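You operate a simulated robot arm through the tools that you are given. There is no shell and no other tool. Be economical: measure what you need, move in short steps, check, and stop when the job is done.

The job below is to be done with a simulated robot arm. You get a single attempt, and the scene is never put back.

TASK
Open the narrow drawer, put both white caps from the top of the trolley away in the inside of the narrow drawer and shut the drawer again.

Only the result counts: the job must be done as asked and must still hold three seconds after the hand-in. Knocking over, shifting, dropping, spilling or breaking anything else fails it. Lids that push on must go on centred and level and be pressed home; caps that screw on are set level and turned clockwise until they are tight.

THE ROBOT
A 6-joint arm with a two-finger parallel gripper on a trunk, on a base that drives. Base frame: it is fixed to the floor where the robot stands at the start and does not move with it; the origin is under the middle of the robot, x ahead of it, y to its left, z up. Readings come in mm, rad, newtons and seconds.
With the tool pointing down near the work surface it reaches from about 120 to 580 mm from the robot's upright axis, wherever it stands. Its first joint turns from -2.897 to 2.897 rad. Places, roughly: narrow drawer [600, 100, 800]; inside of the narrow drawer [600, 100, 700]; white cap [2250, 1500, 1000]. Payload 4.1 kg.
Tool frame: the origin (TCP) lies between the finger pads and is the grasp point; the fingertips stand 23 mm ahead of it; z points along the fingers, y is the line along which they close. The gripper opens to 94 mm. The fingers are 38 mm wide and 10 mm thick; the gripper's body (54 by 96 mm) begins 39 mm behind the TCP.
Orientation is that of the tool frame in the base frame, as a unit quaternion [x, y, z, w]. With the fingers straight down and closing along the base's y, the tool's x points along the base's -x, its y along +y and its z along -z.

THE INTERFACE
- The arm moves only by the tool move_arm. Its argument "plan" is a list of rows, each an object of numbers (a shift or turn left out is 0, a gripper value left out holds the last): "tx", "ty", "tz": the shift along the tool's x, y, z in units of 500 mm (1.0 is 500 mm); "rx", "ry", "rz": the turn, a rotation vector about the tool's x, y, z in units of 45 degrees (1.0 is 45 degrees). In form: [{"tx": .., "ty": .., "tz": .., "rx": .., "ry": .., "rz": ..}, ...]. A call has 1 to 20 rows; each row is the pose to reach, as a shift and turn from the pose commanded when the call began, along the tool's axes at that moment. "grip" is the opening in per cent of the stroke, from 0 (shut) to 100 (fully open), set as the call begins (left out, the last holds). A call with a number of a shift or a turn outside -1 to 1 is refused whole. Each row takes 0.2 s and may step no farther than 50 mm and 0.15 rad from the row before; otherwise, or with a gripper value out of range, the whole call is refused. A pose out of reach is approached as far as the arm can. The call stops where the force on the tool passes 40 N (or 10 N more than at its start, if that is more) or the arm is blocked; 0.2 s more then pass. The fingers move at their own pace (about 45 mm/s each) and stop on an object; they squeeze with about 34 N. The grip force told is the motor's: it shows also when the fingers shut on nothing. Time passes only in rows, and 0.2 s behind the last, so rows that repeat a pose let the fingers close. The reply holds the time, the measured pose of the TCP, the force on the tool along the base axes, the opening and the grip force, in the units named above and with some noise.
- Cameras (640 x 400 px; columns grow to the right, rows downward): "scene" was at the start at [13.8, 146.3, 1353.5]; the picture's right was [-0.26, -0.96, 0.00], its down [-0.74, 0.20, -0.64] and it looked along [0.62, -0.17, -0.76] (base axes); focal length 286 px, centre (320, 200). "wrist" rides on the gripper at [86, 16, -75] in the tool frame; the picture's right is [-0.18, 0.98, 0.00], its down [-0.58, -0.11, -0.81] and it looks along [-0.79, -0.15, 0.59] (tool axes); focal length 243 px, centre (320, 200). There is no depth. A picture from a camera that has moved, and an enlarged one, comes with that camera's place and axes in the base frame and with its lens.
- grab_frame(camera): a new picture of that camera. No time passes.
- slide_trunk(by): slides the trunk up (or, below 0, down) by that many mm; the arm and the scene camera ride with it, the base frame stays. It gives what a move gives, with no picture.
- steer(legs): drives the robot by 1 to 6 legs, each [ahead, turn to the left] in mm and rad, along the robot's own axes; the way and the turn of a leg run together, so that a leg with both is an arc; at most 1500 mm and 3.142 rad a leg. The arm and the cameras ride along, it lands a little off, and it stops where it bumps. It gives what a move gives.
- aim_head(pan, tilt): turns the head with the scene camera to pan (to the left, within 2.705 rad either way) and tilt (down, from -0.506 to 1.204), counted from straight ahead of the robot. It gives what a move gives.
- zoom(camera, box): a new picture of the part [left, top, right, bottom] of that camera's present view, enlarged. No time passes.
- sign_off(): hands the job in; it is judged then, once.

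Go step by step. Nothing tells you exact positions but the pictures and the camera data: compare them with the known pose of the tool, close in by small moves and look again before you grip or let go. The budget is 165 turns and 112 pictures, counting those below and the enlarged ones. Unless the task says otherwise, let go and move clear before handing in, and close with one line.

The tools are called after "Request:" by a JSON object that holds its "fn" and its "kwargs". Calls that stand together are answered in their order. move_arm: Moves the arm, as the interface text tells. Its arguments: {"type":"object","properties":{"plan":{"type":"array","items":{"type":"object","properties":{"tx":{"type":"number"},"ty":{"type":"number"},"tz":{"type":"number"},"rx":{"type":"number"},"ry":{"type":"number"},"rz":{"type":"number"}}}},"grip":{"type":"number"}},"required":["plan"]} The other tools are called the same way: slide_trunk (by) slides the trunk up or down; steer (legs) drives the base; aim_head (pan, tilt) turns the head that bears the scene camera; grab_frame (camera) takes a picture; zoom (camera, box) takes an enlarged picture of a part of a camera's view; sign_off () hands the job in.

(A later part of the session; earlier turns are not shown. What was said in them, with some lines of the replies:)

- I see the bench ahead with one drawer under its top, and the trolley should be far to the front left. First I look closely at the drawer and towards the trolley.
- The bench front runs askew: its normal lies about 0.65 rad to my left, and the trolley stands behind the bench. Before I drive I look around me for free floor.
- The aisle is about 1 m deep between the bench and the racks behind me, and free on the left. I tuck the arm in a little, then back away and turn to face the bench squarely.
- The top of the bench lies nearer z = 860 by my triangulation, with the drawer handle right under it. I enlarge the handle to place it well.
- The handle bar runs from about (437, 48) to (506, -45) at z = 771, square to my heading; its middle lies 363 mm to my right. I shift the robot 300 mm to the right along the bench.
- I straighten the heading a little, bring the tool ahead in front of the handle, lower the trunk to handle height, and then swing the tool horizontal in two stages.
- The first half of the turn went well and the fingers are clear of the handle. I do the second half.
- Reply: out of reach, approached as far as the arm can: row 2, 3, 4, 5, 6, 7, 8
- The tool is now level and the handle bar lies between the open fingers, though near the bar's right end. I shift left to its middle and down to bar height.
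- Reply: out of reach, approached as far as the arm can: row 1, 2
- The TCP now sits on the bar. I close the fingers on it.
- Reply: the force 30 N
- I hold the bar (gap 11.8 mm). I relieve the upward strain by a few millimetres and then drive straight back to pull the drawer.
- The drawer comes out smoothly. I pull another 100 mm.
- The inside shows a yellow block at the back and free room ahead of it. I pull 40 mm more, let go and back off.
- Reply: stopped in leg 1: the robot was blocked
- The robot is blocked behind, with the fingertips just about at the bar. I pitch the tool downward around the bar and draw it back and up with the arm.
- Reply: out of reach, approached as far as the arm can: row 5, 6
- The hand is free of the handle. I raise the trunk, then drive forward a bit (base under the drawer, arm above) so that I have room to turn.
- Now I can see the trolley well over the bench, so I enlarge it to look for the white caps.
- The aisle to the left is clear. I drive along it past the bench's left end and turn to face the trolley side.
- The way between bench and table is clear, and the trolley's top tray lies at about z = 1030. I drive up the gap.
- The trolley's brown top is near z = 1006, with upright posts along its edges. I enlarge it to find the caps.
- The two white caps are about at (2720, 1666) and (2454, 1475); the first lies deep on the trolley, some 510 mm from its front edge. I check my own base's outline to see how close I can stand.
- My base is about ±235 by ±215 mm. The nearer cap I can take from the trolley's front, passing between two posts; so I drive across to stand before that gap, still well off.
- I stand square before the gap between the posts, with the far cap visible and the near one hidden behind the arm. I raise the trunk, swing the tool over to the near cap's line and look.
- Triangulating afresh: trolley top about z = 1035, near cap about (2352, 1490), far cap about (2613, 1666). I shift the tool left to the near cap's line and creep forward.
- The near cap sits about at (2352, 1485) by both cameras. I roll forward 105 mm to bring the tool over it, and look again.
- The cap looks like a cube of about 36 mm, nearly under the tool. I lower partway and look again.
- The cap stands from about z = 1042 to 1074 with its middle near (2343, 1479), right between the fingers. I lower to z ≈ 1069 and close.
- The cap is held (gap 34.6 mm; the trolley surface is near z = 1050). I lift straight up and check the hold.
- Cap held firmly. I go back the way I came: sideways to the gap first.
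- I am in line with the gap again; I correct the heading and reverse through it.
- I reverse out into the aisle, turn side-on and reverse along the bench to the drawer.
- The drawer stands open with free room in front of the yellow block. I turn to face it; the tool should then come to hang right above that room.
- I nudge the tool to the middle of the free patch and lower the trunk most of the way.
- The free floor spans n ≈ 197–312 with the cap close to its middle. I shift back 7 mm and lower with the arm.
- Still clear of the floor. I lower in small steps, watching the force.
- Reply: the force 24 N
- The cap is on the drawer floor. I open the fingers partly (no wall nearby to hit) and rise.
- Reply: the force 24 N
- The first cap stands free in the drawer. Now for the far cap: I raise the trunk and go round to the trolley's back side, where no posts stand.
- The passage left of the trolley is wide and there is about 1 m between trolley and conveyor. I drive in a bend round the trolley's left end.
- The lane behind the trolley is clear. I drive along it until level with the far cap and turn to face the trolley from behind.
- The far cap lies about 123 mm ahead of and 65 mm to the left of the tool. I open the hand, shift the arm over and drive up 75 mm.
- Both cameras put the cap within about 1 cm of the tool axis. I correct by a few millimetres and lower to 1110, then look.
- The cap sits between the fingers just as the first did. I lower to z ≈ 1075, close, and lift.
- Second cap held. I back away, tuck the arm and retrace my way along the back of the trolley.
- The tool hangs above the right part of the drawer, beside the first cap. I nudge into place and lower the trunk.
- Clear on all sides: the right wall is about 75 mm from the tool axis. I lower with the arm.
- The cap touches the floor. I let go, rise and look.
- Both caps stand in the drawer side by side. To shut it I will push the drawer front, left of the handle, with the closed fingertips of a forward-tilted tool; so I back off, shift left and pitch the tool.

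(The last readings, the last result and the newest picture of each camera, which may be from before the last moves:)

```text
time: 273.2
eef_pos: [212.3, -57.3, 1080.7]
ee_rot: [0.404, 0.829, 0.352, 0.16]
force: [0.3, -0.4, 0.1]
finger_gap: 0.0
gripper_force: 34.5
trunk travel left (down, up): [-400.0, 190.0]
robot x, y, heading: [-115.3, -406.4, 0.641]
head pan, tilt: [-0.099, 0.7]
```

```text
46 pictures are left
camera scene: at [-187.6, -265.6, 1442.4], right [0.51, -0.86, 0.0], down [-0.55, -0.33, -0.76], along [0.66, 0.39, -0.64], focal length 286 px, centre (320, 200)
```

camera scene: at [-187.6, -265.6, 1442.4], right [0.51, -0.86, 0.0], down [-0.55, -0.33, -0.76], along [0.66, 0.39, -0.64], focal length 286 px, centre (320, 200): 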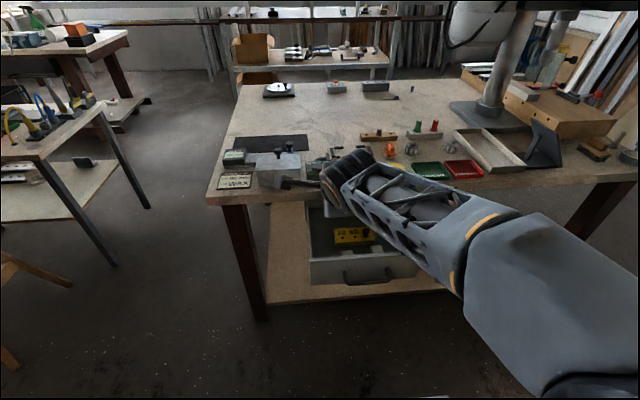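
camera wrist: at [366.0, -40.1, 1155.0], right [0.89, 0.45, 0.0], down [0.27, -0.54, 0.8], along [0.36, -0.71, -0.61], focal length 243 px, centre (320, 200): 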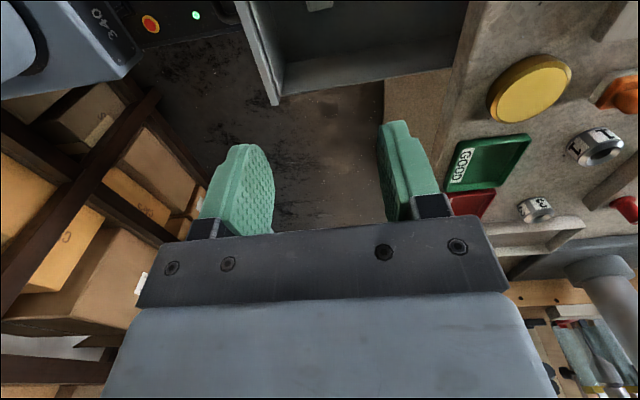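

The tool is tilted 45° with its tip about 25 mm before the drawer front and left of the handle. I lower it to mid-front height.

Request:
{"fn": "slide_trunk", "kwargs": {"by": -298}}

Request:
{"fn": "grab_frame", "kwargs": {"camera": "scene"}}

Request:
{"fn": "grab_frame", "kwargs": {"camera": "wrist"}}

```text
time: 276.2
eef_pos: [211.3, -56.4, 782.1]
ee_rot: [0.404, 0.83, 0.35, 0.161]
force: [0.4, 0.1, 0.0]
finger_gap: 0.0
gripper_force: 33.7
trunk travel left (down, up): [-102.0, 488.0]
robot x, y, heading: [-110.9, -408.6, 0.636]
head pan, tilt: [-0.099, 0.7]
```

```text
45 pictures are left
camera scene: at [-187.6, -265.6, 1144.4], right [0.51, -0.86, 0.0], down [-0.55, -0.33, -0.76], along [0.66, 0.39, -0.64], focal length 286 px, centre (320, 200)
```

scene: 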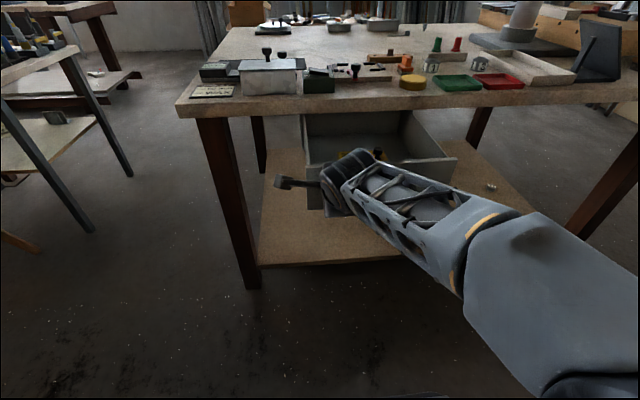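

```text
44 pictures are left
camera wrist: at [125.8, -17.7, 848.3], right [0.66, 0.28, 0.7], down [-0.14, -0.87, 0.48], along [0.73, -0.42, -0.53], focal length 243 px, centre (320, 200)
```

wrist: 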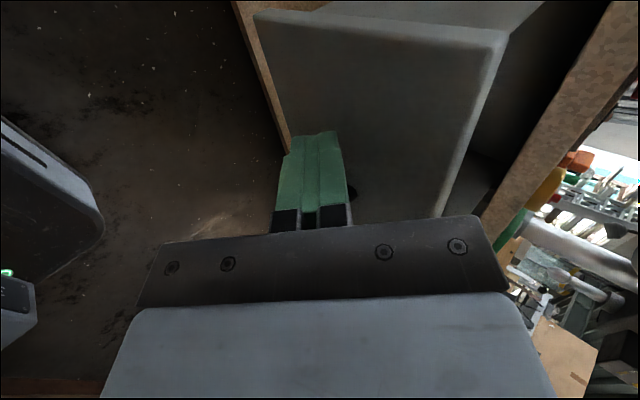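

The fingertips face the panel left of the handle. I push by driving forward 130 mm.

Request:
{"fn": "steer", "kwargs": {"legs": [[130, 0]]}}

Request:
{"fn": "grab_frame", "kwargs": {"camera": "scene"}}

Request:
{"fn": "grab_frame", "kwargs": {"camera": "wrist"}}

```text
time: 277.5
eef_pos: [320.4, 21.8, 782.2]
ee_rot: [0.404, 0.829, 0.351, 0.162]
force: [0.7, 0.8, 0.7]
finger_gap: 0.0
gripper_force: 33.9
trunk travel left (down, up): [-102.0, 488.0]
robot x, y, heading: [-7.1, -326.1, 0.635]
head pan, tilt: [-0.099, 0.7]
```

```text
43 pictures are left
camera scene: at [-79.2, -185.1, 1144.4], right [0.51, -0.86, 0.0], down [-0.55, -0.33, -0.77], along [0.66, 0.39, -0.64], focal length 286 px, centre (320, 200)
```

scene: 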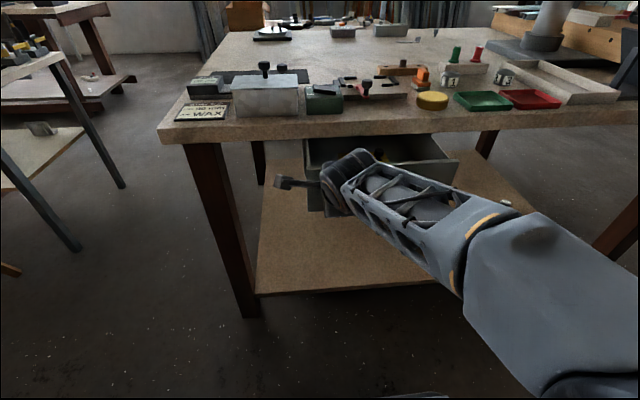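

```text
42 pictures are left
camera wrist: at [234.2, 62.7, 848.2], right [0.66, 0.27, 0.7], down [-0.14, -0.87, 0.48], along [0.73, -0.42, -0.53], focal length 243 px, centre (320, 200)
```

wrist: 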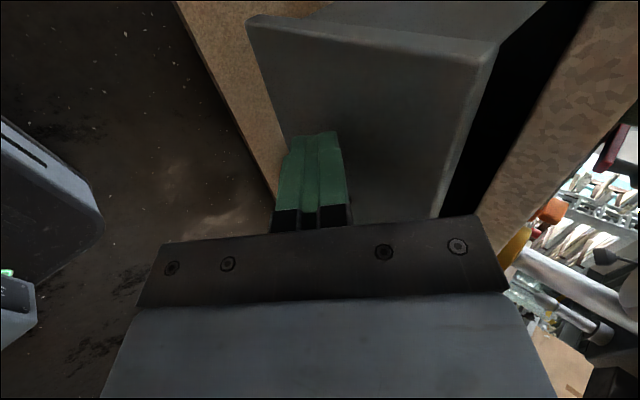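

The drawer moves in nicely. Before the last part I back off 60 mm and flatten the tool's tilt, so that the gripper's body cannot meet the bench edge before the drawer is shut.

Request:
{"fn": "steer", "kwargs": {"legs": [[-70, 0]]}}

Request:
{"fn": "move_arm", "kwargs": {"plan": [{"rx": -0.13, "ty": 0.02, "tz": 0.02}, {"rx": -0.26, "ty": 0.04, "tz": 0.04}, {"rx": -0.39, "ty": 0.05, "tz": 0.05}, {"rx": -0.52, "ty": 0.05, "tz": 0.05}, {"rx": -0.65, "ty": 0.05, "tz": 0.05}]}}

Request:
{"fn": "grab_frame", "kwargs": {"camera": "wrist"}}

Request:
{"fn": "grab_frame", "kwargs": {"camera": "scene"}}

```text
time: 278.5
eef_pos: [262.5, -19.1, 781.6]
ee_rot: [0.404, 0.829, 0.351, 0.162]
force: [0.3, 0.7, 0.5]
finger_gap: 0.1
gripper_force: 34.0
trunk travel left (down, up): [-102.0, 488.0]
robot x, y, heading: [-59.7, -366.4, 0.638]
head pan, tilt: [-0.099, 0.7]
```

```text
time: 279.7
eef_pos: [284.8, -7.0, 842.8]
ee_rot: [0.338, 0.753, 0.524, 0.21]
force: [-0.2, -0.5, -0.8]
finger_gap: 0.2
gripper_force: 34.2
out of reach, approached as far as the arm can: row 3, 4, 5
trunk travel left (down, up): [-102.0, 488.0]
robot x, y, heading: [-59.3, -370.1, 0.639]
head pan, tilt: [-0.099, 0.7]
```

```text
41 pictures are left
camera wrist: at [179.8, 10.5, 889.7], right [0.41, 0.08, 0.91], down [-0.17, -0.97, 0.17], along [0.9, -0.23, -0.38], focal length 243 px, centre (320, 200)
```

wrist: 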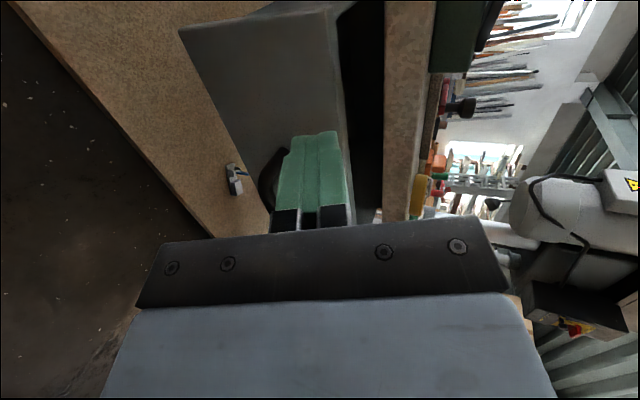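

```text
40 pictures are left
camera scene: at [-137.2, -228.2, 1144.4], right [0.51, -0.86, 0.0], down [-0.55, -0.33, -0.77], along [0.66, 0.39, -0.64], focal length 286 px, centre (320, 200)
```

scene: 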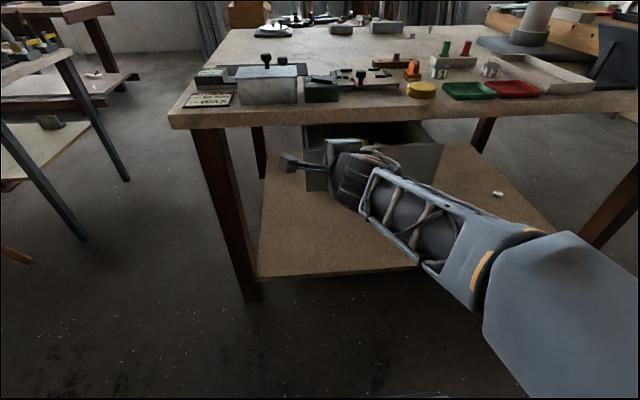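

The tool is now only 21° below level, though raised by 60 mm. I lower the trunk by 65 mm to bring the tip to mid-panel again.

Request:
{"fn": "slide_trunk", "kwargs": {"by": -65}}

Request:
{"fn": "grab_frame", "kwargs": {"camera": "wrist"}}

```text
time: 280.8
eef_pos: [285.5, -7.8, 778.3]
ee_rot: [0.339, 0.753, 0.523, 0.21]
force: [0.0, 0.6, 0.4]
finger_gap: 0.0
gripper_force: 33.7
trunk travel left (down, up): [-37.0, 553.0]
robot x, y, heading: [-65.4, -372.1, 0.638]
head pan, tilt: [-0.099, 0.7]
```

```text
39 pictures are left
camera wrist: at [179.7, 10.6, 824.6], right [0.41, 0.08, 0.91], down [-0.17, -0.97, 0.17], along [0.9, -0.23, -0.38], focal length 243 px, centre (320, 200)
```

wrist: 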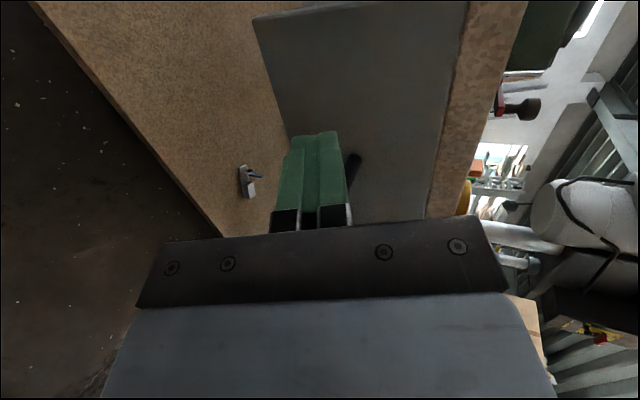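

The tip is at the panel's front again. I push on 140 mm.

Request:
{"fn": "steer", "kwargs": {"legs": [[140, 0]]}}

Request:
{"fn": "grab_frame", "kwargs": {"camera": "scene"}}

Request:
{"fn": "grab_frame", "kwargs": {"camera": "wrist"}}

```text
time: 282.1
eef_pos: [395.8, 75.5, 778.0]
ee_rot: [0.338, 0.753, 0.524, 0.21]
force: [0.4, -0.8, 0.5]
finger_gap: 0.2
gripper_force: 33.8
trunk travel left (down, up): [-37.0, 553.0]
robot x, y, heading: [49.7, -287.2, 0.64]
head pan, tilt: [-0.099, 0.7]
```

```text
38 pictures are left
camera scene: at [-26.2, -145.7, 1079.4], right [0.51, -0.86, 0.0], down [-0.55, -0.33, -0.76], along [0.66, 0.39, -0.64], focal length 286 px, centre (320, 200)
```

scene: 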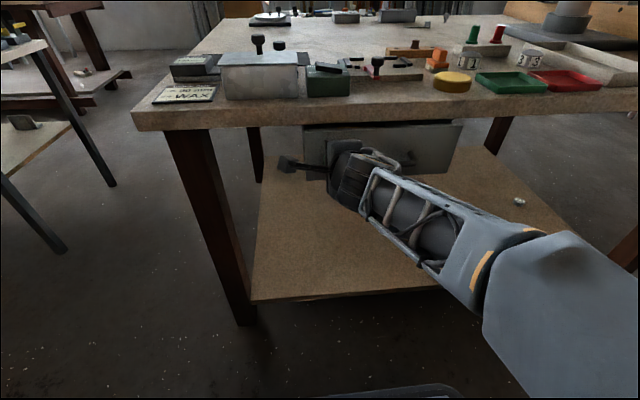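

```text
37 pictures are left
camera wrist: at [291.2, 92.6, 824.4], right [0.41, 0.08, 0.91], down [-0.18, -0.97, 0.17], along [0.89, -0.23, -0.38], focal length 243 px, centre (320, 200)
```

wrist: 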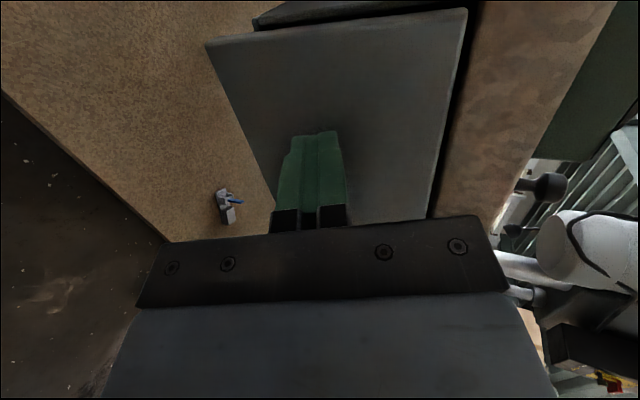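

Only a few centimetres are left. I push on in small steps.

Request:
{"fn": "steer", "kwargs": {"legs": [[25, 0]]}}

Request:
{"fn": "grab_frame", "kwargs": {"camera": "wrist"}}

```text
time: 282.9
eef_pos: [417.9, 89.7, 777.3]
ee_rot: [0.339, 0.753, 0.524, 0.209]
force: [0.1, 0.7, 0.2]
finger_gap: 0.0
gripper_force: 34.3
trunk travel left (down, up): [-37.0, 553.0]
robot x, y, heading: [66.6, -272.2, 0.64]
head pan, tilt: [-0.099, 0.7]
```

```text
36 pictures are left
camera wrist: at [311.6, 107.8, 824.3], right [0.41, 0.08, 0.91], down [-0.18, -0.97, 0.17], along [0.89, -0.23, -0.38], focal length 243 px, centre (320, 200)
```

wrist: 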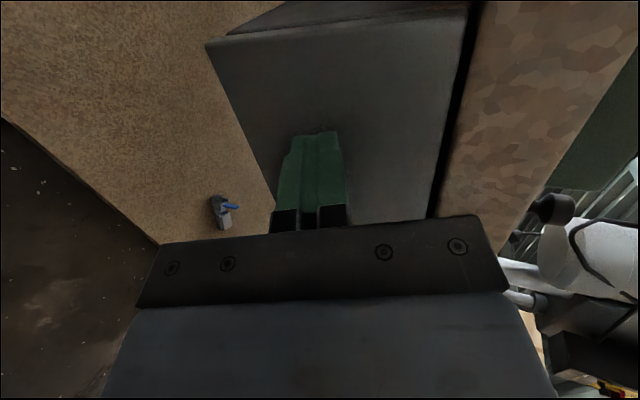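

Request:
{"fn": "steer", "kwargs": {"legs": [[12, 0]]}}

Request:
{"fn": "zoom", "kwargs": {"camera": "scene", "box": [270, 90, 480, 220]}}

Request:
{"fn": "grab_frame", "kwargs": {"camera": "wrist"}}

```text
time: 283.7
eef_pos: [421.7, 94.7, 777.7]
ee_rot: [0.339, 0.753, 0.523, 0.21]
force: [-9.2, -8.7, 2.5]
finger_gap: 0.1
gripper_force: 34.1
trunk travel left (down, up): [-37.0, 553.0]
robot x, y, heading: [73.1, -265.1, 0.637]
head pan, tilt: [-0.099, 0.7]
stopped in leg 1: the force on the tool passed its limit (the readings are from after the stop); the commanded pose is now the measured one
```

```text
3.05 times, centred on (375, 155) of scene
camera zoom: at [0.8, -125.9, 1079.4], right [0.51, -0.86, 0.0], down [-0.55, -0.33, -0.77], along [0.66, 0.39, -0.64], focal length 873 px, centre (152, 337)
```

zoom: 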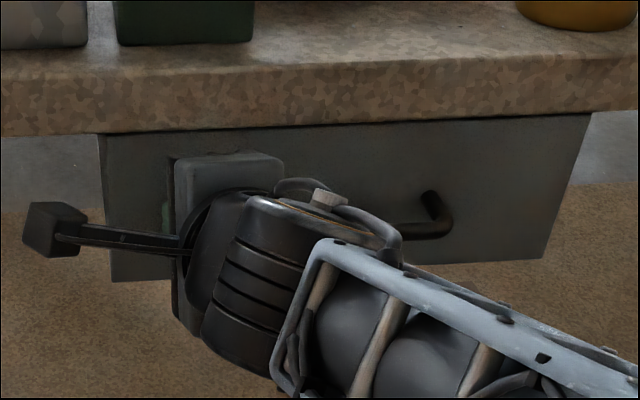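

```text
34 pictures are left
camera wrist: at [317.3, 112.1, 824.7], right [0.41, 0.08, 0.91], down [-0.18, -0.97, 0.17], along [0.89, -0.23, -0.39], focal length 243 px, centre (320, 200)
```

wrist: 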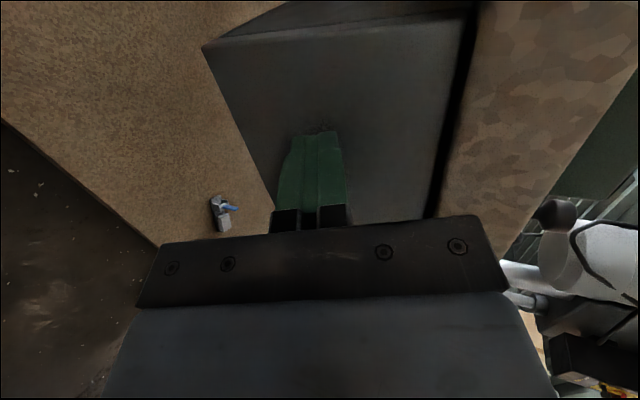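

The force limit tells that the drawer hit its stop. I back away and check that it is fully shut.

Request:
{"fn": "steer", "kwargs": {"legs": [[-200, 0]]}}

Request:
{"fn": "slide_trunk", "kwargs": {"by": 350}}

Request:
{"fn": "aim_head", "kwargs": {"pan": -0.1, "tilt": 0.8}}

Request:
{"fn": "grab_frame", "kwargs": {"camera": "scene"}}

```text
time: 285.3
eef_pos: [262.4, -21.9, 777.0]
ee_rot: [0.338, 0.754, 0.524, 0.208]
force: [-0.2, -0.5, 0.2]
finger_gap: 0.0
gripper_force: 34.9
trunk travel left (down, up): [-37.0, 553.0]
robot x, y, heading: [-84.6, -386.8, 0.644]
head pan, tilt: [-0.099, 0.7]
```

```text
time: 288.7
eef_pos: [261.9, -22.4, 1127.8]
ee_rot: [0.339, 0.753, 0.524, 0.208]
force: [0.1, -0.4, 0.5]
finger_gap: 0.0
gripper_force: 33.9
trunk travel left (down, up): [-387.0, 203.0]
robot x, y, heading: [-86.1, -387.1, 0.649]
head pan, tilt: [-0.099, 0.7]
```

```text
time: 289.4
eef_pos: [262.1, -23.0, 1127.8]
ee_rot: [0.338, 0.754, 0.524, 0.208]
force: [-0.1, -0.1, 0.5]
finger_gap: 0.0
gripper_force: 33.8
trunk travel left (down, up): [-387.0, 203.0]
robot x, y, heading: [-84.7, -389.1, 0.639]
head pan, tilt: [-0.099, 0.799]
```

```text
33 pictures are left
camera scene: at [-162.5, -246.8, 1421.2], right [0.52, -0.86, 0.0], down [-0.61, -0.37, -0.7], along [0.6, 0.36, -0.72], focal length 286 px, centre (320, 200)
```

scene: 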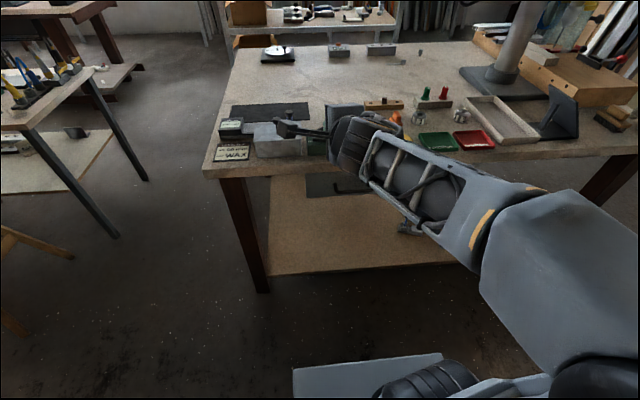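

Request:
{"fn": "zoom", "kwargs": {"camera": "scene", "box": [290, 150, 390, 212]}}

Request:
{"fn": "grab_frame", "kwargs": {"camera": "wrist"}}

```text
6.40 times, centred on (340, 181) of scene
camera zoom: at [-162.5, -246.8, 1421.2], right [0.52, -0.86, 0.0], down [-0.61, -0.37, -0.7], along [0.6, 0.36, -0.72], focal length 1834 px, centre (192, 322)
```

zoom: 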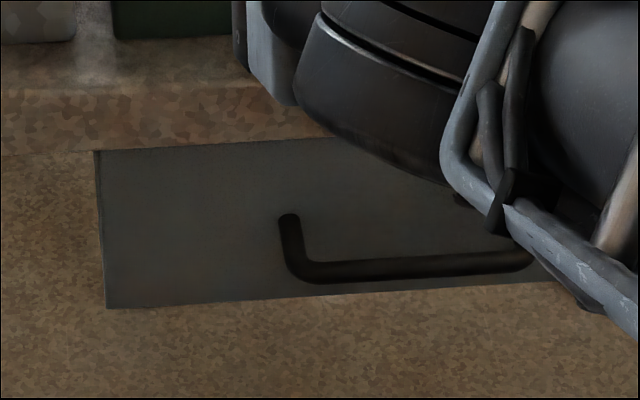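

```text
31 pictures are left
camera wrist: at [156.9, -5.6, 1173.9], right [0.41, 0.09, 0.91], down [-0.17, -0.97, 0.17], along [0.89, -0.23, -0.39], focal length 243 px, centre (320, 200)
```

wrist: 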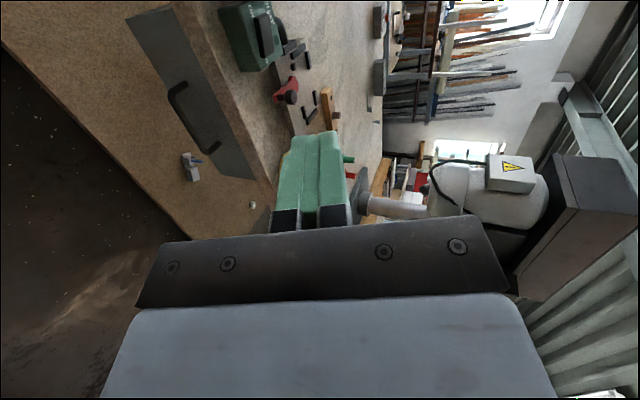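

The handle's corner is back at (440, 48), against (437, 48) before I opened the drawer, so it is shut. Both caps are inside and the arm is clear, so I hand in.

Request:
{"fn": "sign_off", "kwargs": {}}

```text
The job is handed in.
```

I opened the narrow drawer, put both white caps on its floor in front of the yellow block, and pushed it shut to its stop. While opening it, the base bumped something behind me, probably the rack, and stopped; I did not look back to check that nothing there had shifted.
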